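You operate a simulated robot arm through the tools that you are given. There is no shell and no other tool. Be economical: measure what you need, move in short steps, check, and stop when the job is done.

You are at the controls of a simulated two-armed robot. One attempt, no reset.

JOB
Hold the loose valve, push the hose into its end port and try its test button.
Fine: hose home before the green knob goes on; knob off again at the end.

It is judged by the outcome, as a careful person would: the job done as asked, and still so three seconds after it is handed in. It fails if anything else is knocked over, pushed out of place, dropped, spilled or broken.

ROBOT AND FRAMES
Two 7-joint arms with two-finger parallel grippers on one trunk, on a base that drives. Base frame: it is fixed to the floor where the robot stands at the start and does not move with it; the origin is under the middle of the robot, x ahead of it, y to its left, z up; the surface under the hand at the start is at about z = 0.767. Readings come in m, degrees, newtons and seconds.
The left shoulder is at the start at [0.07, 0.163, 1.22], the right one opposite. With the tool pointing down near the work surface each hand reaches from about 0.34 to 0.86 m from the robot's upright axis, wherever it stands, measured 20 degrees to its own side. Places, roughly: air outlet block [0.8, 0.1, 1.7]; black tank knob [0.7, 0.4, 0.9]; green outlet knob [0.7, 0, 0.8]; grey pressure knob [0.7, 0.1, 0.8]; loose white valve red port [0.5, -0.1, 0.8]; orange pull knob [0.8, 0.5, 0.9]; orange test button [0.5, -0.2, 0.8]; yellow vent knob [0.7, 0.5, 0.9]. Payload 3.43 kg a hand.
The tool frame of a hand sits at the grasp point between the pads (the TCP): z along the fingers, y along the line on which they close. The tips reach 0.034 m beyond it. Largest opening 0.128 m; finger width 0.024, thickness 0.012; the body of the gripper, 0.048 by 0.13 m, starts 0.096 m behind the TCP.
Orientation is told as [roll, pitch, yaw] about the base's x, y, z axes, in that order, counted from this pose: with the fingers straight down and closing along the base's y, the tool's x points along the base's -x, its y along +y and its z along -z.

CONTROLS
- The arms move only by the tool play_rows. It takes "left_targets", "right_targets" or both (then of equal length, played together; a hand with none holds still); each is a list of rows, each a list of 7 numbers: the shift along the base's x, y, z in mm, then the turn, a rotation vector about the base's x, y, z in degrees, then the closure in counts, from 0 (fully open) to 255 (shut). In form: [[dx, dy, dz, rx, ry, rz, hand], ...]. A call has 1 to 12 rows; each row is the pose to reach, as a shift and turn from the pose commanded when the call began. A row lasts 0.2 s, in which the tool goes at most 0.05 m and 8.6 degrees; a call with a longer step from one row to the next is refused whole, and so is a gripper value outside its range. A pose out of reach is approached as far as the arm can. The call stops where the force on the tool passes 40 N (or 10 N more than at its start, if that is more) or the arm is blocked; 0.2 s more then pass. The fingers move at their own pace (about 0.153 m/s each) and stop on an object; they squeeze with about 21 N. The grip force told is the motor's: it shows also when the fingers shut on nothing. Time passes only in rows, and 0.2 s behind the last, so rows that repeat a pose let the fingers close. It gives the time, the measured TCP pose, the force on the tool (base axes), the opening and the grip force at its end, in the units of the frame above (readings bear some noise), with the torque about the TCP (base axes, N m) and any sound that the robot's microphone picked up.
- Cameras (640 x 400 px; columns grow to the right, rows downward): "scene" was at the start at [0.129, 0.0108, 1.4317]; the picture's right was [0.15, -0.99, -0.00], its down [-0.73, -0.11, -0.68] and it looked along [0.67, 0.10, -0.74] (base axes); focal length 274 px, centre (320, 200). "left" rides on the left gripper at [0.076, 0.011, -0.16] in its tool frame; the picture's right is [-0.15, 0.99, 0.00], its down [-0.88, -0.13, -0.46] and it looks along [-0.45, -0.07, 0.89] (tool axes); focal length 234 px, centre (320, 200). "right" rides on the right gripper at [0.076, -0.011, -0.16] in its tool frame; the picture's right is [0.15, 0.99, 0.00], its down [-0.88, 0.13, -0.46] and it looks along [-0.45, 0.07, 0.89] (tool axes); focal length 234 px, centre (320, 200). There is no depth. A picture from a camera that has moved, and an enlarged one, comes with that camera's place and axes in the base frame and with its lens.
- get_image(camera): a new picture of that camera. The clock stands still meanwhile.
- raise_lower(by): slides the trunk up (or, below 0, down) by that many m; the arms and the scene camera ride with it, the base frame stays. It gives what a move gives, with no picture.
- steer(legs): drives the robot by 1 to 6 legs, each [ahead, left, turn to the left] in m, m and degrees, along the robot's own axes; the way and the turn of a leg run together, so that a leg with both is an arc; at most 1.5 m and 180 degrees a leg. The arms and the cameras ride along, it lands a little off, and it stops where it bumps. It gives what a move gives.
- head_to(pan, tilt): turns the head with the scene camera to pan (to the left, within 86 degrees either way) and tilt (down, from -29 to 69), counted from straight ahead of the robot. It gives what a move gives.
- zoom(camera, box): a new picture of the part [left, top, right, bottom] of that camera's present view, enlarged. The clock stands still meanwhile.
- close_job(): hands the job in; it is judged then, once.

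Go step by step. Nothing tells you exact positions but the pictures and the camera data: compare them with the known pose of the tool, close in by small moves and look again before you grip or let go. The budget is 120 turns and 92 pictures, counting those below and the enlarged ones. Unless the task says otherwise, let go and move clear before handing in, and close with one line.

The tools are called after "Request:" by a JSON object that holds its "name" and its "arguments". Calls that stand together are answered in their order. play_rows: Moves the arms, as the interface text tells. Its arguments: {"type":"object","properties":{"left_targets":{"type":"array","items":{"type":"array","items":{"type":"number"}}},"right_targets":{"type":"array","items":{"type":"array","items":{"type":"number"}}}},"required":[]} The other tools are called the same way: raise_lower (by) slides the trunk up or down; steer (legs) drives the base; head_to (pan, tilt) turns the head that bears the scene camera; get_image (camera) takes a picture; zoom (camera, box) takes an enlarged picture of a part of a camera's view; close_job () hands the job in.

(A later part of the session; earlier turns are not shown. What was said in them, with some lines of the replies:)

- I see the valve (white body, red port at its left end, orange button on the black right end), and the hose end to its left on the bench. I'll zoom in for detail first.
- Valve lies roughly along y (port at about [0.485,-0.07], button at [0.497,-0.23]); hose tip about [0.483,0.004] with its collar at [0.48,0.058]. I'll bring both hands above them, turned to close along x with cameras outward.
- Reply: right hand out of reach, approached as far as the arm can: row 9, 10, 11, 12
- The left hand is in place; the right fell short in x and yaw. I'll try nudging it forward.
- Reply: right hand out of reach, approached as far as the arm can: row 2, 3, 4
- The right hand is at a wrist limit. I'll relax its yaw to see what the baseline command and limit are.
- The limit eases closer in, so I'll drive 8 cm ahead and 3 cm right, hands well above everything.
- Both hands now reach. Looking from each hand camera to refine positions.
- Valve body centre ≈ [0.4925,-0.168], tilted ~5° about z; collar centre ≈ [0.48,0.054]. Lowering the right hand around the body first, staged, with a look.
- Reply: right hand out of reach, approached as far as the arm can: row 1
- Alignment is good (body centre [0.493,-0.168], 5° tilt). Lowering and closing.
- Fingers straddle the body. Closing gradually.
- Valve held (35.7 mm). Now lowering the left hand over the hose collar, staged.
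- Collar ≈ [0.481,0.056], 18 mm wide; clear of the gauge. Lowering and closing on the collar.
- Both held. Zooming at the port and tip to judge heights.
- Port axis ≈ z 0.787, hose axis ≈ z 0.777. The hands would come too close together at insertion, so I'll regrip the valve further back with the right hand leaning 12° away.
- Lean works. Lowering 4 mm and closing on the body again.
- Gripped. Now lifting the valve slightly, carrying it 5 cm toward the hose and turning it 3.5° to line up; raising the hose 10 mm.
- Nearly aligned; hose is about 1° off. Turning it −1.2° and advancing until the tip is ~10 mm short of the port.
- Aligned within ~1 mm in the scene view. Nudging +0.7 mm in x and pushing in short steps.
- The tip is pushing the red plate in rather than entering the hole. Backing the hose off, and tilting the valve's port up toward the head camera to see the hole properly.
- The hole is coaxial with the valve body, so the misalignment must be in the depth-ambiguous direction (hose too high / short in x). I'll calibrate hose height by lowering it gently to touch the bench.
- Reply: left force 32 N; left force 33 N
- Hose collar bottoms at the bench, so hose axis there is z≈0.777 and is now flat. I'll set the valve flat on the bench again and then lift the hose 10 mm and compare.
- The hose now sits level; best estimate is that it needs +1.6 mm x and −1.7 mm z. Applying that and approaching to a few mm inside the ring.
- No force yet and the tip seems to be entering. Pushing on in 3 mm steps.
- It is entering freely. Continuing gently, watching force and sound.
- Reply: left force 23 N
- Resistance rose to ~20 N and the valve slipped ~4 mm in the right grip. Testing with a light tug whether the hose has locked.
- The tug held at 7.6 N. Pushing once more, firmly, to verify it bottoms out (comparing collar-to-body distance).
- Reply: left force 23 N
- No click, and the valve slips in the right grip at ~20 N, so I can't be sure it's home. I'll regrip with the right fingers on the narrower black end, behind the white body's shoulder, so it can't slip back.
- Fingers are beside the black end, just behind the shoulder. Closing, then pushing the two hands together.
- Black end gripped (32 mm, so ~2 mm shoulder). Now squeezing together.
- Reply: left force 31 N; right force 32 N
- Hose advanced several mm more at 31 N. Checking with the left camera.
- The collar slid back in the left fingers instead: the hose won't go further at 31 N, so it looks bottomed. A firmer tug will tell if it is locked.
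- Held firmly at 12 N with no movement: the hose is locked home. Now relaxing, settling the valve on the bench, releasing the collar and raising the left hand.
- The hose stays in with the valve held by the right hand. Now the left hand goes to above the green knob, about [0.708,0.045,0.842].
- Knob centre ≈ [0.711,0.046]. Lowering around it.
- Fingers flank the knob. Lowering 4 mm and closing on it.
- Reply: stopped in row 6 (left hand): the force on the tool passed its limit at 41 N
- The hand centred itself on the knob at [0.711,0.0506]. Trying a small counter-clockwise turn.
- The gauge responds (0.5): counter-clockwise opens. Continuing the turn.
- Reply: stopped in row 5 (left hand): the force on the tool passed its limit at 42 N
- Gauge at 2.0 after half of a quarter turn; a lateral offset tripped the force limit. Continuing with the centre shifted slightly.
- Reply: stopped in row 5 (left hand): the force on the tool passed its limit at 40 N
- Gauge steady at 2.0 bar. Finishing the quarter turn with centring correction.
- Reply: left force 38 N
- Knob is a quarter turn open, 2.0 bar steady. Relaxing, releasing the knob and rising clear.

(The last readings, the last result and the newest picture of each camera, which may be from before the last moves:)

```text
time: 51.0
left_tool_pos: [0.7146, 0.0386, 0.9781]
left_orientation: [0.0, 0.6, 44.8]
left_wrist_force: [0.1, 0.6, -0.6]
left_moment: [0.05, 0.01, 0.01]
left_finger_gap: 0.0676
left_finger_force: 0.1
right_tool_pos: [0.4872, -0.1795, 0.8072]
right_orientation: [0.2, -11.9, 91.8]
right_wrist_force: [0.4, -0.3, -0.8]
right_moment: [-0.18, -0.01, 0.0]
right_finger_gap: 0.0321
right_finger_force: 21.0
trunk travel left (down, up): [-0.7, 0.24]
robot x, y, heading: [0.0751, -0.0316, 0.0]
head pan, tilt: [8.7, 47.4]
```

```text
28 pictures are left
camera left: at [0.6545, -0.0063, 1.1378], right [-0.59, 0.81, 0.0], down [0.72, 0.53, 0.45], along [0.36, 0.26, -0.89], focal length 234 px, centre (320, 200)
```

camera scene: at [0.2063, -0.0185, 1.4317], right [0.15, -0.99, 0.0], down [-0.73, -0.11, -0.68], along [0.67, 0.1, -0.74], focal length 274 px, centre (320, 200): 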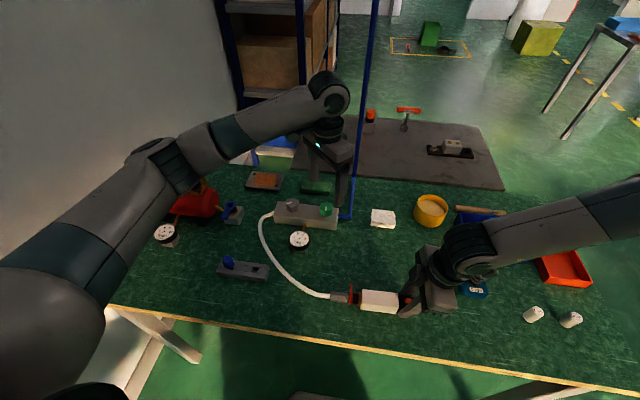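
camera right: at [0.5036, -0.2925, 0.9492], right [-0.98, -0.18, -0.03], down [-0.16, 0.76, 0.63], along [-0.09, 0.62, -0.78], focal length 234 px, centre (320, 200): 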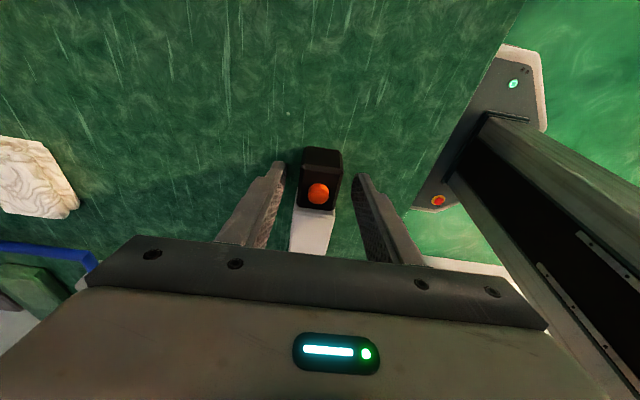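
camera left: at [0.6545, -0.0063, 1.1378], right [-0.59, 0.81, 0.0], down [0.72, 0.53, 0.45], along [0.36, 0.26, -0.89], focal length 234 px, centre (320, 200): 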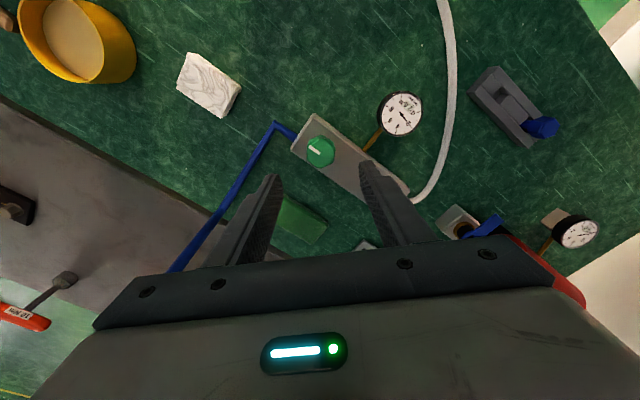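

Now bringing the left hand back over the white body (turning back to yaw −88°) so it can hold the valve while the right presses the button.

Request:
{"name": "play_rows", "arguments": {"left_targets": [[-10, 0, 5, 0, 0, -8.4, 120], [-25, 2, 10, 0, 0, -16.8, 120], [-40, 4, 10, 0, 0, -25.2, 120], [-60, 6, 10, 0, 0, -33.6, 120], [-80, 8, 10, 0, 0, -42, 120], [-100, 9, 10, 0, 0, -50.4, 120], [-120, 10, 10, 0, 0, -58.8, 120], [-140, 10, 10, 0, 0, -67.2, 120], [-160, 10, 10, 0, 0, -75.6, 120], [-185, 10, 10, 0, 0, -84, 120], [-205, 10, 10, 0, 0, -92.4, 120], [-228, 10, 10, 0, 0, -100.8, 120]]}}

Request:
{"name": "play_rows", "arguments": {"left_targets": [[-1, -10, 0, 0, 0, -8, 120], [-2, -20, 0, 0, 0, -16, 120], [-2, -30, 0, 0, 0, -24, 120], [-2, -40, 0, 0, 0, -32, 120], [-2, -40, 0, 0, 0, -32, 120]]}}

Request:
{"name": "play_rows", "arguments": {"left_targets": [[0, -20, -15, -5, 0, 0, 120], [0, -40, -35, -10, 0, 0, 120], [0, -60, -60, -15, 0, 0, 120], [0, -80, -80, -15, 0, 0, 120], [0, -92, -90, -15, 0, 0, 120], [0, -92, -90, -15, 0, 0, 120]]}}

Request:
{"name": "get_image", "arguments": {"camera": "left"}}

Request:
{"name": "zoom", "arguments": {"camera": "scene", "box": [280, 190, 460, 330]}}

```text
time: 53.6
left_tool_pos: [0.4858, 0.0494, 0.9906]
left_orientation: [-0.1, 0.6, -56.1]
left_wrist_force: [-0.1, 0.8, 0.5]
left_moment: [-0.02, 0.03, -0.01]
left_finger_gap: 0.0679
left_finger_force: 0.0
right_tool_pos: [0.4873, -0.18, 0.8068]
right_orientation: [0.2, -12.0, 91.9]
right_wrist_force: [-0.4, 0.0, -1.0]
right_moment: [-0.17, 0.0, 0.0]
right_finger_gap: 0.0322
right_finger_force: 20.9
trunk travel left (down, up): [-0.7, 0.24]
robot x, y, heading: [0.0753, -0.0282, -0.1]
head pan, tilt: [8.7, 47.4]
```

```text
time: 54.8
left_tool_pos: [0.4841, 0.01, 0.99]
left_orientation: [-0.2, 0.5, -88.1]
left_wrist_force: [-0.6, 0.2, -0.2]
left_moment: [-0.02, 0.01, 0.0]
left_finger_gap: 0.0675
left_finger_force: 0.0
right_tool_pos: [0.4881, -0.1792, 0.8079]
right_orientation: [0.3, -12.0, 91.8]
right_wrist_force: [-0.5, 0.1, 0.1]
right_moment: [-0.22, -0.01, 0.0]
right_finger_gap: 0.032
right_finger_force: 20.9
trunk travel left (down, up): [-0.7, 0.24]
robot x, y, heading: [0.0775, -0.0322, 0.2]
head pan, tilt: [8.7, 47.4]
```

```text
time: 56.2
left_tool_pos: [0.4824, -0.0822, 0.8984]
left_orientation: [-0.6, -14.6, -88.0]
left_wrist_force: [-0.7, -0.3, 0.3]
left_moment: [0.02, 0.0, -0.02]
left_finger_gap: 0.0676
left_finger_force: 0.1
right_tool_pos: [0.4884, -0.1799, 0.8075]
right_orientation: [0.2, -12.0, 91.9]
right_wrist_force: [-0.1, -0.5, -0.7]
right_moment: [-0.21, 0.0, 0.0]
right_finger_gap: 0.0323
right_finger_force: 20.9
trunk travel left (down, up): [-0.7, 0.24]
robot x, y, heading: [0.0785, -0.0319, -0.1]
head pan, tilt: [8.7, 47.4]
```

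```text
27 pictures are left
camera left: at [0.4928, 0.0304, 1.034], right [0.99, -0.11, 0.03], down [-0.1, -0.74, 0.66], along [-0.05, -0.66, -0.75], focal length 234 px, centre (320, 200)
```

left: 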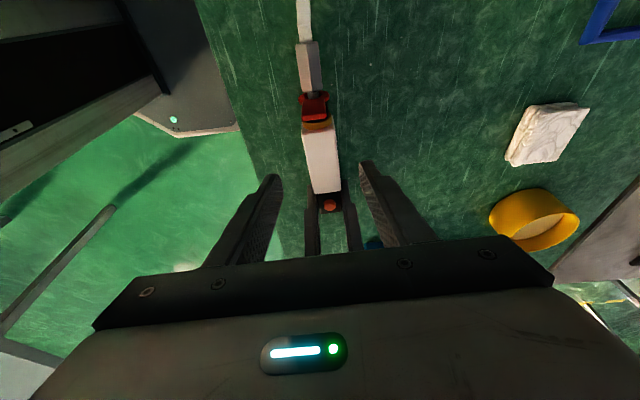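

```text
2.86 times, centred on (370, 260) of scene
camera zoom: at [0.2066, -0.0199, 1.4316], right [0.15, -0.99, 0.0], down [-0.73, -0.11, -0.68], along [0.67, 0.1, -0.74], focal length 781 px, centre (177, 29)
```

zoom: 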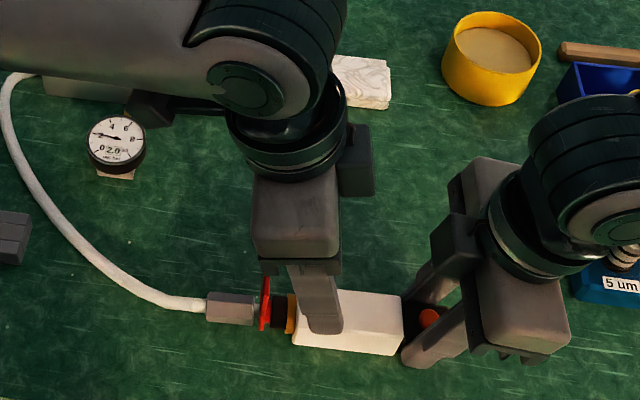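

Left hand is positioned above the white body with a 15° lean and good clearance. Lowering and gripping the body's front half.

Request:
{"name": "play_rows", "arguments": {"left_targets": [[1, -4, -30, 0, 0, 0, 120], [2, -8, -60, 0, 0, 0, 120], [2.5, -12, -84, 0, 0, 0, 120], [2.5, -12, -87, 0, 0, 0, 150], [2.5, -12, -87, 0, 0, 0, 170], [2.5, -12, -87, 0, 0, 0, 190], [2.5, -12, -87, 0, 0, 0, 220], [2.5, -12, -87, 0, 0, 0, 255], [2.5, -12, -87, 0, 0, 0, 255]]}}

Request:
{"name": "get_image", "arguments": {"camera": "left"}}

```text
time: 58.2
left_tool_pos: [0.4869, -0.0956, 0.8111]
left_orientation: [-0.7, -14.4, -88.0]
left_wrist_force: [-6.6, 0.1, -0.4]
left_moment: [-0.05, -0.13, -0.28]
left_finger_gap: 0.0354
left_finger_force: 21.1
right_tool_pos: [0.4884, -0.1803, 0.8076]
right_orientation: [0.1, -12.0, 91.8]
right_wrist_force: [7.7, -1.3, 0.1]
right_moment: [-0.05, 0.18, -0.36]
right_finger_gap: 0.032
right_finger_force: 20.8
trunk travel left (down, up): [-0.7, 0.24]
robot x, y, heading: [0.0824, -0.0315, 0.1]
head pan, tilt: [8.7, 47.4]
```

```text
25 pictures are left
camera left: at [0.4958, 0.0177, 0.9462], right [0.99, -0.11, 0.03], down [-0.1, -0.74, 0.66], along [-0.05, -0.66, -0.75], focal length 234 px, centre (320, 200)
```

left: 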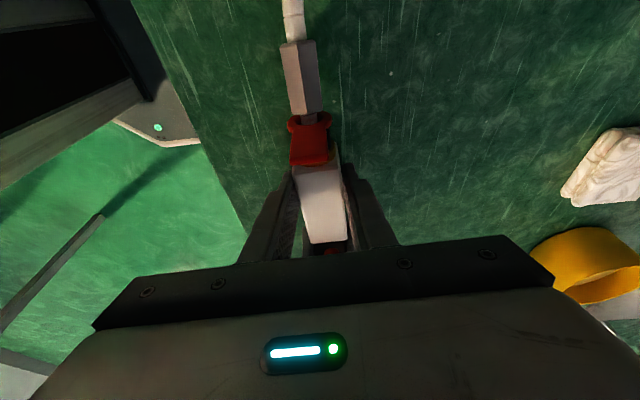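

Left holds the body. Releasing the right hand, rising, straightening it and closing its fingers above the button (≈[0.4865,−0.1815]).

Request:
{"name": "play_rows", "arguments": {"right_targets": [[0, 0, 0, 0, 0, 0, 180], [0, 0, 0, 0, 0, 0, 130], [0, 0, 0, 0, 0, 0, 130], [0, -4, 25, 0, 0, 0, 130], [0, -10, 60, 0, 0, 0, 130], [0, -8, 80, -6, 0, 0, 130], [-1, -2, 80, -12, 0, 0, 200], [-1, -2, 80, -12, 0, 0, 255], [-1, -2, 80, -12, 0, 0, 255], [-1, -2, 80, -12, 0, 0, 255]]}}

Request:
{"name": "get_image", "arguments": {"camera": "right"}}

Request:
{"name": "zoom", "arguments": {"camera": "scene", "box": [310, 220, 430, 320]}}

```text
time: 60.4
left_tool_pos: [0.4868, -0.0946, 0.8119]
left_orientation: [-0.6, -14.4, -88.0]
left_wrist_force: [-0.2, -0.6, 0.3]
left_moment: [0.11, -0.02, 0.02]
left_finger_gap: 0.0356
left_finger_force: 20.9
right_tool_pos: [0.4872, -0.181, 0.8874]
right_orientation: [0.6, 0.0, 91.8]
right_wrist_force: [-0.8, -0.3, 0.0]
right_moment: [0.0, 0.0, 0.01]
right_finger_gap: 0.0001
right_finger_force: 20.6
trunk travel left (down, up): [-0.7, 0.24]
robot x, y, heading: [0.079, -0.0332, 0.1]
head pan, tilt: [8.7, 47.4]
```

```text
24 pictures are left
camera right: at [0.5038, -0.2573, 1.0483], right [-0.98, -0.18, 0.01], down [-0.15, 0.88, 0.46], along [-0.09, 0.45, -0.89], focal length 234 px, centre (320, 200)
```

right: 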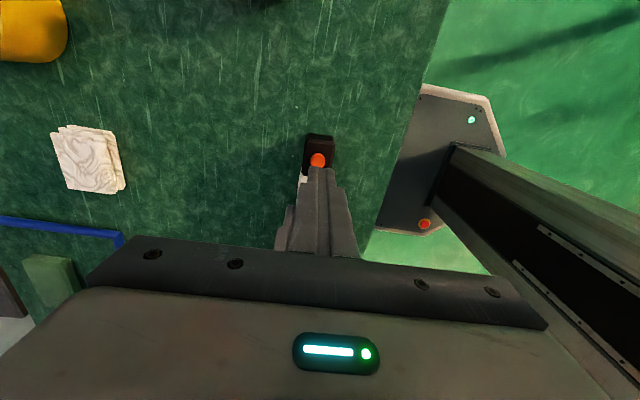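

```text
4.00 times, centred on (370, 270) of scene
camera zoom: at [0.2066, -0.0202, 1.4317], right [0.15, -0.99, 0.0], down [-0.73, -0.11, -0.68], along [0.67, 0.1, -0.74], focal length 1094 px, centre (120, -80)
```

zoom: 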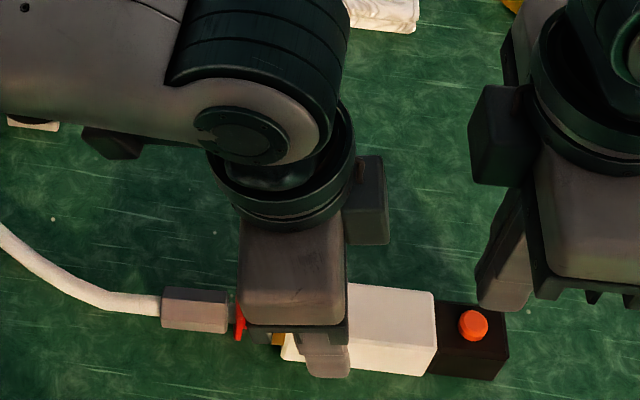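

Button ≈ [0.488,−0.183]. Lowering the closed fingertips towards it, slowly at the end.

Request:
{"name": "play_rows", "arguments": {"right_targets": [[1, -2, -20, 0, 0, 0, 255], [1, -2, -34, 0, 0, 0, 255], [1, -2, -37, 0, 0, 0, 255], [1, -2, -39, 0, 0, 0, 255], [1, -2, -41, 0, 0, 0, 255], [1, -2, -41, 0, 0, 0, 255]]}}

Request:
{"name": "zoom", "arguments": {"camera": "scene", "box": [330, 250, 430, 320]}}

```text
time: 61.8
left_tool_pos: [0.4859, -0.0946, 0.8107]
left_orientation: [-0.7, -14.5, -88.0]
left_wrist_force: [0.4, 0.3, -0.7]
left_moment: [0.09, 0.03, 0.02]
left_finger_gap: 0.0356
left_finger_force: 21.0
right_tool_pos: [0.4884, -0.1835, 0.8457]
right_orientation: [0.6, -0.1, 91.8]
right_wrist_force: [0.0, -0.4, -0.5]
right_moment: [0.0, 0.01, 0.0]
right_finger_gap: 0.0
right_finger_force: 20.9
trunk travel left (down, up): [-0.7, 0.24]
robot x, y, heading: [0.0794, -0.0306, -0.1]
head pan, tilt: [8.7, 47.4]
```

```text
5.71 times, centred on (380, 285) of scene
camera zoom: at [0.2067, -0.0202, 1.4316], right [0.15, -0.99, 0.0], down [-0.73, -0.11, -0.68], along [0.67, 0.1, -0.74], focal length 1563 px, centre (-23, -286)
```

zoom: 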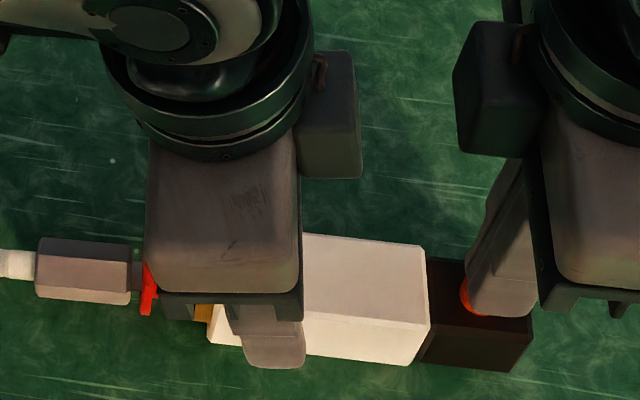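

Not in contact yet and a bit right of the button centre; shifting 5 mm left and pressing gently.

Request:
{"name": "play_rows", "arguments": {"right_targets": [[0, 5, 0, 0, 0, 0, 255], [0, 5, -2, 0, 0, 0, 255], [0, 5, -3.5, 0, 0, 0, 255], [0, 5, -5, 0, 0, 0, 255], [0, 5, -5, 0, 0, 0, 255]]}}

Request:
{"name": "zoom", "arguments": {"camera": "scene", "box": [330, 250, 430, 320]}}

```text
time: 63.0
left_tool_pos: [0.4854, -0.0947, 0.8114]
left_orientation: [-0.6, -14.5, -87.8]
left_wrist_force: [1.3, 0.3, -4.0]
left_moment: [0.42, 0.02, 0.13]
left_finger_gap: 0.0356
left_finger_force: 21.4
right_tool_pos: [0.4884, -0.1793, 0.8409]
right_orientation: [0.6, 0.0, 91.8]
right_wrist_force: [-2.5, -0.9, 4.8]
right_moment: [-0.03, 0.06, -0.03]
right_finger_gap: 0.0001
right_finger_force: 20.9
trunk travel left (down, up): [-0.7, 0.24]
robot x, y, heading: [0.0772, -0.0314, -0.2]
head pan, tilt: [8.7, 47.4]
heard: click
```

```text
5.71 times, centred on (380, 285) of scene
camera zoom: at [0.2066, -0.0201, 1.4317], right [0.15, -0.99, 0.0], down [-0.73, -0.11, -0.68], along [0.67, 0.1, -0.74], focal length 1563 px, centre (-23, -286)
```

zoom: 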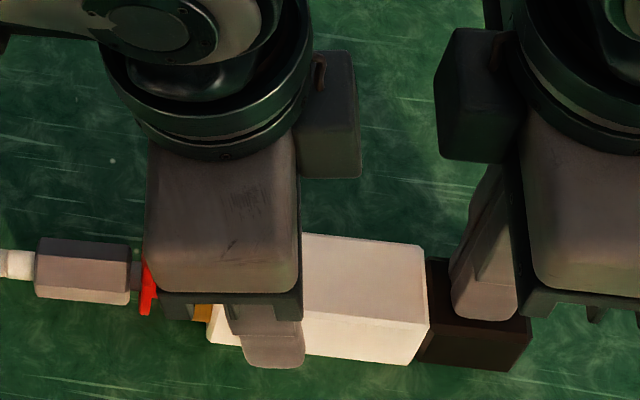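

A click: the button works. Holding it a moment, reading the gauge, then releasing.

Request:
{"name": "play_rows", "arguments": {"right_targets": [[0, 0, -1, 0, 0, 0, 255], [0, 0, -1, 0, 0, 0, 255], [0, 0, -1, 0, 0, 0, 255], [0, 0, -1, 0, 0, 0, 255]]}}

Request:
{"name": "zoom", "arguments": {"camera": "scene", "box": [180, 190, 340, 320]}}

Request:
{"name": "play_rows", "arguments": {"right_targets": [[0, 0, 3, 0, 0, 0, 255], [0, 0, 8, 0, 0, 0, 255], [0, -5, 40, 0, 0, 0, 255], [0, -20, 80, 0, 0, 0, 255], [0, -50, 100, 0, 0, 0, 255], [0, -50, 100, 0, 0, 0, 255]]}}

Request:
{"name": "zoom", "arguments": {"camera": "scene", "box": [330, 250, 430, 320]}}

```text
time: 64.0
left_tool_pos: [0.4862, -0.0957, 0.8109]
left_orientation: [-0.6, -14.4, -87.9]
left_wrist_force: [2.4, 0.2, -7.5]
left_moment: [0.58, -0.1, 0.14]
left_finger_gap: 0.0355
left_finger_force: 20.8
right_tool_pos: [0.488, -0.1801, 0.8395]
right_orientation: [0.5, -0.1, 91.8]
right_wrist_force: [-3.4, 0.5, 11.4]
right_moment: [0.02, 0.1, 0.07]
right_finger_gap: 0.0
right_finger_force: 21.4
trunk travel left (down, up): [-0.7, 0.24]
robot x, y, heading: [0.0781, -0.0312, 0.2]
head pan, tilt: [8.7, 47.4]
```

```text
3.08 times, centred on (260, 255) of scene
camera zoom: at [0.2064, -0.02, 1.4317], right [0.15, -0.99, 0.0], down [-0.73, -0.11, -0.68], along [0.67, 0.1, -0.74], focal length 842 px, centre (505, 31)
```

zoom: 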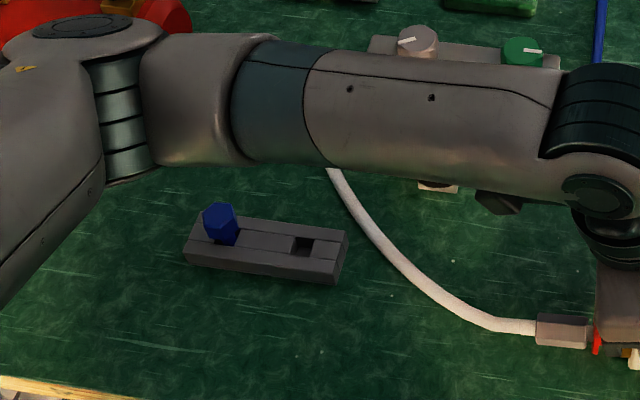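

```text
time: 65.4
left_tool_pos: [0.4858, -0.098, 0.8118]
left_orientation: [-0.6, -14.5, -88.1]
left_wrist_force: [-1.0, 0.0, -0.3]
left_moment: [0.13, -0.05, 0.0]
left_finger_gap: 0.0357
left_finger_force: 21.2
right_tool_pos: [0.4762, -0.2241, 0.9361]
right_orientation: [0.2, -0.1, 91.5]
right_wrist_force: [-0.4, 0.5, 0.1]
right_moment: [0.06, 0.01, 0.04]
right_finger_gap: 0.0002
right_finger_force: 20.7
right hand out of reach, approached as far as the arm can: row 5, 6
trunk travel left (down, up): [-0.7, 0.24]
robot x, y, heading: [0.0757, -0.0302, 0.0]
head pan, tilt: [8.7, 47.4]
```

```text
5.71 times, centred on (380, 285) of scene
camera zoom: at [0.2071, -0.0226, 1.4316], right [0.15, -0.99, 0.0], down [-0.73, -0.11, -0.68], along [0.67, 0.1, -0.74], focal length 1563 px, centre (-23, -286)
```

zoom: 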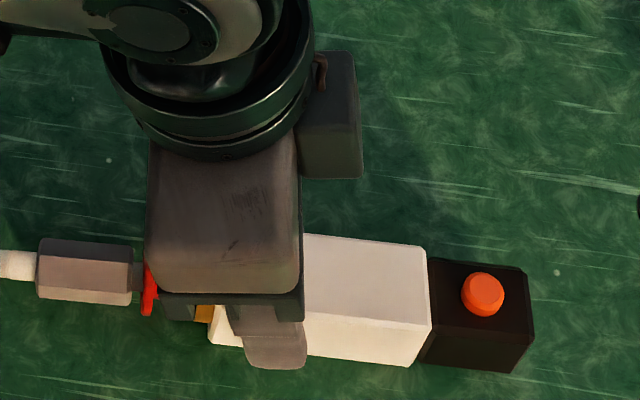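

Button has popped back up. For care I'll hold the valve's rear end with the right hand again before the left leaves to close the knob.

Request:
{"name": "play_rows", "arguments": {"right_targets": [[12, 15, -15, 0, 0, 0, 130], [12, 37, -40, 0, 0, 0, 130], [12, 37, -40, 0, 0, 0, 130], [12, 37, -80, 0, 0, 0, 130], [12, 37, -115, 0, 0, 0, 130], [12, 37, -126, 0, 0, 0, 150], [12, 37, -126, 0, 0, 0, 180], [12, 37, -126, 0, 0, 0, 210], [12, 37, -126, 0, 0, 0, 255], [12, 37, -126, 0, 0, 0, 255]]}}

Request:
{"name": "zoom", "arguments": {"camera": "scene", "box": [330, 250, 430, 320]}}

```text
time: 67.6
left_tool_pos: [0.4854, -0.0959, 0.8113]
left_orientation: [-0.7, -14.4, -88.1]
left_wrist_force: [-6.0, 2.0, 0.2]
left_moment: [-0.08, 0.09, -0.32]
left_finger_gap: 0.0358
left_finger_force: 20.5
right_tool_pos: [0.4888, -0.1874, 0.8086]
right_orientation: [0.6, 0.0, 91.8]
right_wrist_force: [5.6, -2.6, -0.6]
right_moment: [-0.09, -0.05, -0.21]
right_finger_gap: 0.0321
right_finger_force: 20.6
trunk travel left (down, up): [-0.7, 0.24]
robot x, y, heading: [0.0716, -0.0301, 0.2]
head pan, tilt: [8.7, 47.4]
```

```text
5.71 times, centred on (380, 285) of scene
camera zoom: at [0.2066, -0.0201, 1.4316], right [0.15, -0.99, 0.0], down [-0.73, -0.11, -0.68], along [0.67, 0.1, -0.74], focal length 1563 px, centre (-23, -286)
```

zoom: 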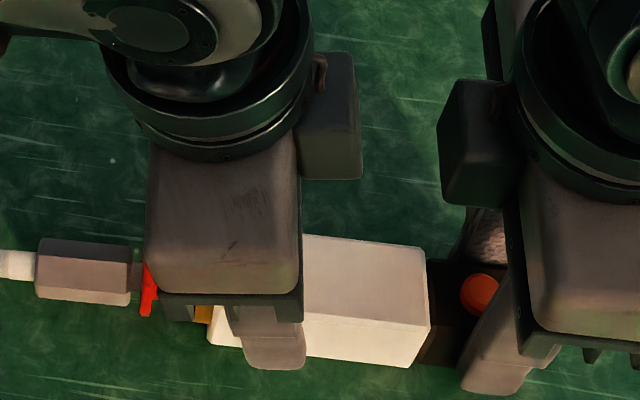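

Valve held by the right. Left releases, rises, and swings to above the green knob (centre ≈ [0.719,0.044]).

Request:
{"name": "play_rows", "arguments": {"left_targets": [[0, 0, 0, 0, 0, 0, 180], [0, 0, 0, 0, 0, 0, 120], [0, 0, 0, 0, 0, 0, 120], [0, 8, 30, 0, 0, 0, 120], [0, 18, 70, 0, 0, 0, 120], [0, 35, 110, 5, 0, 0, 120], [0, 50, 150, 10, 0, 0, 120], [0, 60, 170, 15, 0, 0, 120], [0, 60, 170, 15, 0, 0, 120]]}}

Request:
{"name": "play_rows", "arguments": {"left_targets": [[10, 5, 0, 0, 0, 8.4, 120], [30, 12, 0, 0, 0, 16.8, 120], [50, 20, 0, 0, 0, 25.2, 120], [70, 27, 0, 0, 0, 33.6, 120], [90, 35, 0, 0, 0, 42, 120], [110, 42, 0, 0, 0, 50.4, 120], [130, 48, 0, 0, 0, 58.8, 120], [150, 55, 0, 0, 0, 67.2, 120], [170, 62, 0, 0, 0, 75.6, 120], [190, 68, 0, 0, 0, 84, 120], [210, 74, 0, 0, 0, 92.4, 120], [232, 80, 0, 0, 0, 100.8, 120]]}}

Request:
{"name": "play_rows", "arguments": {"left_targets": [[0, 0, -5, 0, 0, 8, 120], [0, 0, -10, 0, 0, 16, 120], [0, 0, -20, 0, 0, 24, 120], [0, 0, -30, 0, 0, 32, 120], [0, 0, -30, 0, 0, 32, 120]]}}

Request:
{"name": "get_image", "arguments": {"camera": "left"}}

Request:
{"name": "zoom", "arguments": {"camera": "scene", "box": [260, 180, 440, 320]}}

```text
time: 69.6
left_tool_pos: [0.4838, -0.0338, 0.9803]
left_orientation: [-0.2, 0.6, -88.0]
left_wrist_force: [0.1, 0.4, 0.4]
left_moment: [-0.01, 0.02, 0.02]
left_finger_gap: 0.0676
left_finger_force: 0.1
right_tool_pos: [0.4873, -0.187, 0.8089]
right_orientation: [0.6, 0.0, 91.8]
right_wrist_force: [1.2, -0.3, -0.3]
right_moment: [-0.26, -0.02, 0.01]
right_finger_gap: 0.0319
right_finger_force: 21.1
trunk travel left (down, up): [-0.7, 0.24]
robot x, y, heading: [0.0785, -0.0302, -0.1]
head pan, tilt: [8.7, 47.4]
```

```text
time: 72.2
left_tool_pos: [0.7179, 0.046, 0.9823]
left_orientation: [0.0, 0.7, 12.9]
left_wrist_force: [-0.3, -0.6, 0.3]
left_moment: [0.02, -0.02, 0.02]
left_finger_gap: 0.0676
left_finger_force: 0.1
right_tool_pos: [0.489, -0.1868, 0.8093]
right_orientation: [0.6, 0.0, 91.7]
right_wrist_force: [0.2, 0.0, 0.1]
right_moment: [-0.22, 0.01, 0.03]
right_finger_gap: 0.0319
right_finger_force: 21.4
trunk travel left (down, up): [-0.7, 0.24]
robot x, y, heading: [0.0786, -0.0289, -0.0]
head pan, tilt: [8.7, 47.4]
```

```text
time: 73.4
left_tool_pos: [0.7165, 0.0451, 0.9537]
left_orientation: [0.0, 0.4, 44.9]
left_wrist_force: [1.0, -0.5, -0.1]
left_moment: [-0.03, 0.02, 0.02]
left_finger_gap: 0.0678
left_finger_force: 0.0
right_tool_pos: [0.4868, -0.1869, 0.8088]
right_orientation: [0.6, -0.1, 91.8]
right_wrist_force: [-0.3, -0.6, -0.3]
right_moment: [-0.2, -0.01, -0.02]
right_finger_gap: 0.0322
right_finger_force: 21.0
trunk travel left (down, up): [-0.7, 0.24]
robot x, y, heading: [0.0766, -0.0319, -0.1]
head pan, tilt: [8.7, 47.4]
```

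```text
17 pictures are left
camera left: at [0.6573, 0.0006, 1.1124], right [-0.59, 0.8, 0.0], down [0.72, 0.53, 0.45], along [0.36, 0.26, -0.89], focal length 234 px, centre (320, 200)
```

left: 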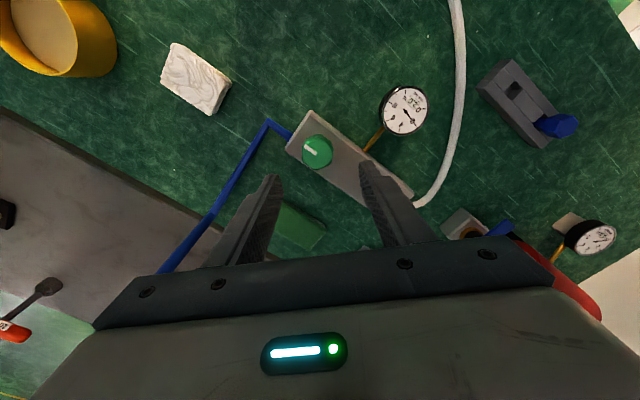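

```text
2.86 times, centred on (350, 250) of scene
camera zoom: at [0.2065, -0.0201, 1.4317], right [0.15, -0.99, 0.0], down [-0.73, -0.11, -0.68], along [0.67, 0.1, -0.74], focal length 781 px, centre (234, 57)
```

zoom: 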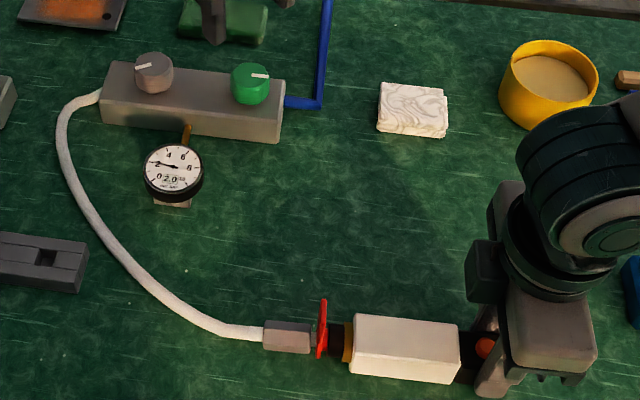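

Knob centre ≈ [0.716,0.040]. Lowering around it and closing.

Request:
{"name": "play_rows", "arguments": {"left_targets": [[0, -4, -30, 0, 0, 0, 110], [0, -4, -65, 0, 0, 0, 110], [0, -4, -92, 0, 0, 0, 110], [0, -4, -93, 0, 0, 0, 150], [0, -4, -93, 0, 0, 0, 165], [0, -4, -93, 0, 0, 0, 175], [0, -4, -93, 0, 0, 0, 190], [0, -4, -93, 0, 0, 0, 190]]}}

Request:
{"name": "play_rows", "arguments": {"left_targets": [[0, 0, 0, 0, 0, 0, 255], [0, 0, 0, 0, 0, 0, 255]]}}

```text
time: 75.2
left_tool_pos: [0.7174, 0.0426, 0.8578]
left_orientation: [0.0, 0.7, 44.8]
left_wrist_force: [-7.6, 6.8, -2.1]
left_moment: [0.19, -0.12, 0.02]
left_finger_gap: 0.0386
left_finger_force: 45.3
right_tool_pos: [0.4882, -0.1861, 0.8087]
right_orientation: [0.4, 0.1, 91.8]
right_wrist_force: [0.3, -0.2, 0.2]
right_moment: [-0.19, -0.02, 0.0]
right_finger_gap: 0.032
right_finger_force: 20.7
trunk travel left (down, up): [-0.7, 0.24]
robot x, y, heading: [0.0758, -0.0302, 0.2]
head pan, tilt: [8.7, 47.4]
```

```text
time: 75.8
left_tool_pos: [0.7174, 0.0415, 0.8589]
left_orientation: [0.1, 0.6, 44.8]
left_wrist_force: [-10.0, 8.8, -3.9]
left_moment: [0.64, 0.07, 0.01]
left_finger_gap: 0.0383
left_finger_force: 44.8
right_tool_pos: [0.4868, -0.1852, 0.809]
right_orientation: [0.5, 0.1, 91.8]
right_wrist_force: [0.9, -0.2, 0.0]
right_moment: [-0.2, -0.02, -0.04]
right_finger_gap: 0.0321
right_finger_force: 20.9
trunk travel left (down, up): [-0.7, 0.24]
robot x, y, heading: [0.0768, -0.0365, 0.3]
head pan, tilt: [8.7, 47.4]
```

Gripped near its centre. Turning clockwise 45° first.

Request:
{"name": "play_rows", "arguments": {"left_targets": [[-0.5, 0.5, 0, 0, 0, -7.5, 255], [-0.8, 1, 0, 0, 0, -15, 255], [-0.8, 1.5, 0, 0, 0, -22.5, 255], [-0.8, 1.8, 0, 0, 0, -30, 255], [-0.8, 2, 0, 0, 0, -37.5, 255], [-0.8, 2.2, 0, 0, 0, -45, 255], [-0.8, 2.2, 0, 0, 0, -45, 255]]}}

```text
time: 77.4
left_tool_pos: [0.7179, 0.0434, 0.8579]
left_orientation: [-0.2, 0.7, -0.4]
left_wrist_force: [-6.2, 2.2, -21.5]
left_moment: [0.22, -0.16, 0.01]
left_finger_gap: 0.0386
left_finger_force: 45.0
right_tool_pos: [0.4884, -0.1871, 0.8093]
right_orientation: [0.7, 0.0, 91.8]
right_wrist_force: [-3.0, -0.6, 3.3]
right_moment: [0.22, 0.0, 0.16]
right_finger_gap: 0.0321
right_finger_force: 21.4
trunk travel left (down, up): [-0.7, 0.24]
robot x, y, heading: [0.0737, -0.0318, -0.1]
head pan, tilt: [8.7, 47.4]
```

Request:
{"name": "play_rows", "arguments": {"left_targets": [[0, 0, -1, 0, 0, -7.5, 255], [0, 0, -1.5, 0, 0, -15, 255], [0, 0, -1.5, 0, 0, -22.5, 255], [0, 0, -1.5, 0, 0, -30, 255], [0, 0, -1.5, 0, 0, -37.5, 255], [0, 0, -1.5, 0, 0, -45, 255], [0, 0, -1.5, 0, 0, -45, 255]]}}

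Request:
{"name": "get_image", "arguments": {"camera": "left"}}

```text
time: 79.0
left_tool_pos: [0.7185, 0.046, 0.8577]
left_orientation: [0.0, 0.5, -45.2]
left_wrist_force: [2.5, 12.4, -1.4]
left_moment: [-0.28, -1.13, 0.17]
left_finger_gap: 0.0384
left_finger_force: 45.1
right_tool_pos: [0.4895, -0.1858, 0.8086]
right_orientation: [0.7, 0.1, 91.8]
right_wrist_force: [-0.6, 0.5, -0.2]
right_moment: [-0.19, -0.03, 0.01]
right_finger_gap: 0.0321
right_finger_force: 20.9
trunk travel left (down, up): [-0.7, 0.24]
robot x, y, heading: [0.0782, -0.0336, 0.1]
head pan, tilt: [8.7, 47.4]
```

```text
15 pictures are left
camera left: at [0.675, 0.1056, 1.0182], right [0.81, 0.59, 0.0], down [0.53, -0.72, 0.45], along [0.26, -0.36, -0.89], focal length 234 px, centre (320, 200)
```

left: 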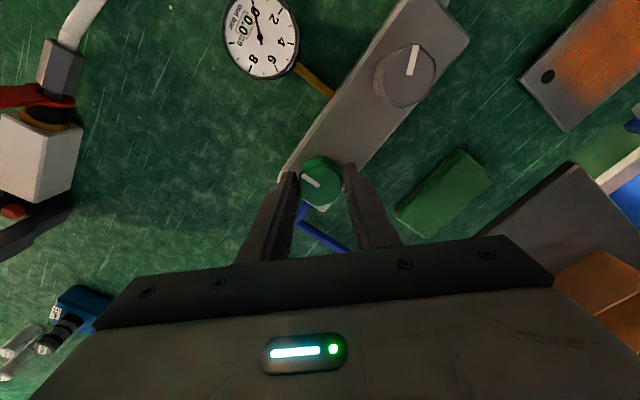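

Gauge appears back at 0.0. Verifying by zoom.

Request:
{"name": "zoom", "arguments": {"camera": "left", "box": [215, 0, 345, 100]}}

Request:
{"name": "zoom", "arguments": {"camera": "left", "box": [280, 130, 360, 220]}}

```text
4.00 times, centred on (280, 50) of left
camera zoom: at [0.675, 0.1056, 1.0182], right [0.81, 0.59, 0.0], down [0.53, -0.72, 0.45], along [0.26, -0.36, -0.89], focal length 937 px, centre (480, 800)
```

zoom: 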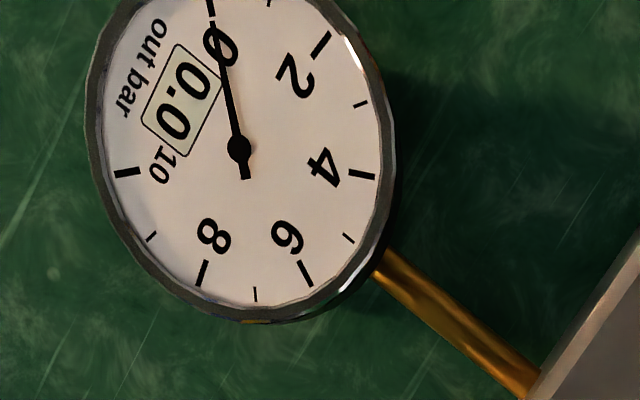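

```text
4.44 times, centred on (320, 175) of left
camera zoom: at [0.675, 0.1056, 1.0182], right [0.81, 0.59, 0.0], down [0.53, -0.72, 0.45], along [0.26, -0.36, -0.89], focal length 1041 px, centre (320, 311)
```

zoom: 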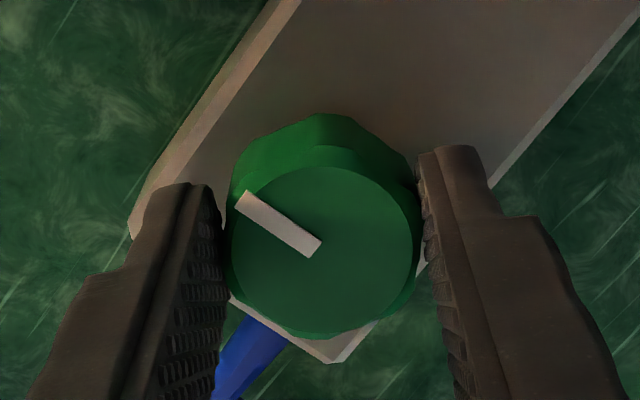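

Gauge 0.0. A last small nudge clockwise to be fully at the off position, then release and rise.

Request:
{"name": "play_rows", "arguments": {"left_targets": [[0, 0, 0, 0, 0, -2.5, 255], [0, 0, 0, 0, 0, -5, 255], [0, 0, 0, 0, 0, -5, 255]]}}

Request:
{"name": "play_rows", "arguments": {"left_targets": [[0, 0, 0, 0, 0, 0, 200], [0, 0, 0, 0, 0, 0, 130], [0, 0, 0, 0, 0, 0, 110], [0, 0, 20, 0, 0, 0, 110], [0, 0, 60, 0, 0, 0, 110], [0, 0, 105, 0, 0, 0, 110], [0, 0, 130, 0, 0, 0, 110]]}}

Request:
{"name": "get_image", "arguments": {"camera": "left"}}

```text
time: 79.8
left_tool_pos: [0.7192, 0.0461, 0.8585]
left_orientation: [0.0, 0.6, -50.2]
left_wrist_force: [7.9, 13.0, 7.4]
left_moment: [0.53, -0.12, 1.2]
left_finger_gap: 0.039
left_finger_force: 45.7
right_tool_pos: [0.4883, -0.185, 0.8102]
right_orientation: [0.5, 0.2, 91.8]
right_wrist_force: [0.3, 0.3, 0.2]
right_moment: [-0.19, -0.01, 0.03]
right_finger_gap: 0.032
right_finger_force: 21.1
trunk travel left (down, up): [-0.7, 0.24]
robot x, y, heading: [0.0744, -0.0334, -0.1]
head pan, tilt: [8.7, 47.4]
```

```text
time: 81.4
left_tool_pos: [0.7164, 0.0431, 0.9871]
left_orientation: [0.0, 0.7, -50.3]
left_wrist_force: [0.2, -1.1, 1.1]
left_moment: [-0.04, 0.01, 0.0]
left_finger_gap: 0.0726
left_finger_force: 0.1
right_tool_pos: [0.488, -0.1872, 0.8079]
right_orientation: [0.5, 0.0, 91.8]
right_wrist_force: [0.5, 0.0, 0.1]
right_moment: [-0.19, 0.0, -0.02]
right_finger_gap: 0.0321
right_finger_force: 21.2
trunk travel left (down, up): [-0.7, 0.24]
robot x, y, heading: [0.08, -0.0306, 0.1]
head pan, tilt: [8.7, 47.4]
```

```text
12 pictures are left
camera left: at [0.6795, 0.1065, 1.1468], right [0.85, 0.52, 0.0], down [0.47, -0.76, 0.45], along [0.23, -0.38, -0.89], focal length 234 px, centre (320, 200)
```

left: 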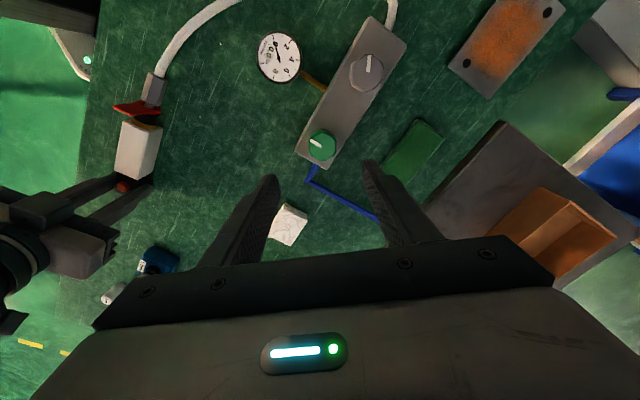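

The stop was felt (1.2 N m) so the knob is fully off; gauge at 0. Releasing the valve with the right hand and rising clear.

Request:
{"name": "play_rows", "arguments": {"right_targets": [[0, 0, 0, 0, 0, 0, 200], [0, 0, 0, 0, 0, 0, 130], [0, 0, 0, 0, 0, 0, 110], [0, 0, 25, 0, 0, 0, 110], [0, -3, 65, 0, 0, 0, 110], [0, -10, 105, 0, 0, 0, 110], [10, -30, 140, 0, 0, -6, 110], [20, -50, 150, 0, 0, -12, 110]]}}

Request:
{"name": "get_image", "arguments": {"camera": "scene"}}

Request:
{"name": "zoom", "arguments": {"camera": "scene", "box": [250, 190, 430, 330]}}

```text
time: 83.2
left_tool_pos: [0.7183, 0.0333, 0.9874]
left_orientation: [0.2, 1.1, -50.4]
left_wrist_force: [0.2, -0.7, -0.1]
left_moment: [0.13, 0.04, 0.0]
left_finger_gap: 0.0731
left_finger_force: 0.0
right_tool_pos: [0.5123, -0.2406, 0.9554]
right_orientation: [0.6, -0.3, 79.4]
right_wrist_force: [1.3, -1.3, -0.2]
right_moment: [0.17, 0.07, 0.03]
right_finger_gap: 0.0731
right_finger_force: 0.0
right hand out of reach, approached as far as the arm can: row 7
trunk travel left (down, up): [-0.7, 0.24]
robot x, y, heading: [0.0787, -0.0342, 0.1]
head pan, tilt: [8.7, 47.4]
```

```text
11 pictures are left
camera scene: at [0.209, -0.0319, 1.4315], right [0.15, -0.99, -0.01], down [-0.73, -0.1, -0.68], along [0.67, 0.11, -0.74], focal length 274 px, centre (320, 200)
```

scene: 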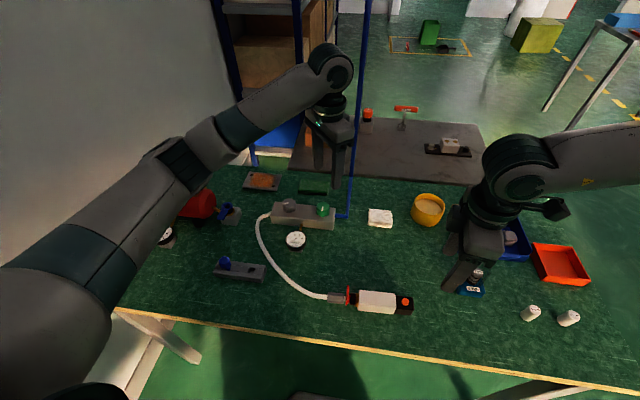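

```text
2.86 times, centred on (340, 260) of scene
camera zoom: at [0.209, -0.0319, 1.4315], right [0.15, -0.99, -0.01], down [-0.73, -0.1, -0.68], along [0.67, 0.11, -0.74], focal length 781 px, centre (263, 29)
```

zoom: 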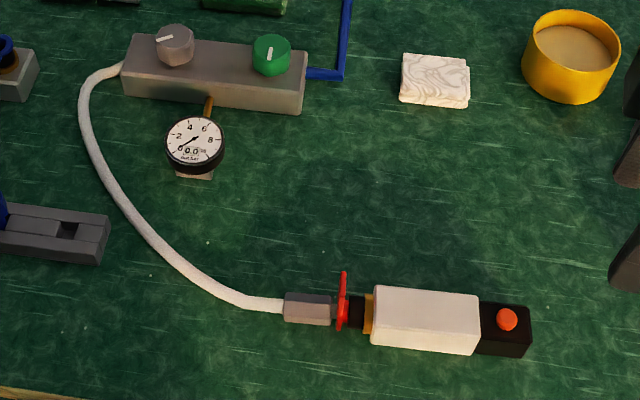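

The hose is in the valve's port, the button is up, the green knob is off with the gauge at 0.0, and both hands are clear. I'm handing in.

Request:
{"name": "close_job", "arguments": {}}

```text
The job is handed in.
```

The job is done and handed in: the hose went fully home before the green knob was opened (2.0 bar). The test button clicked when pressed, and the knob is back off with the gauge at 0.0.
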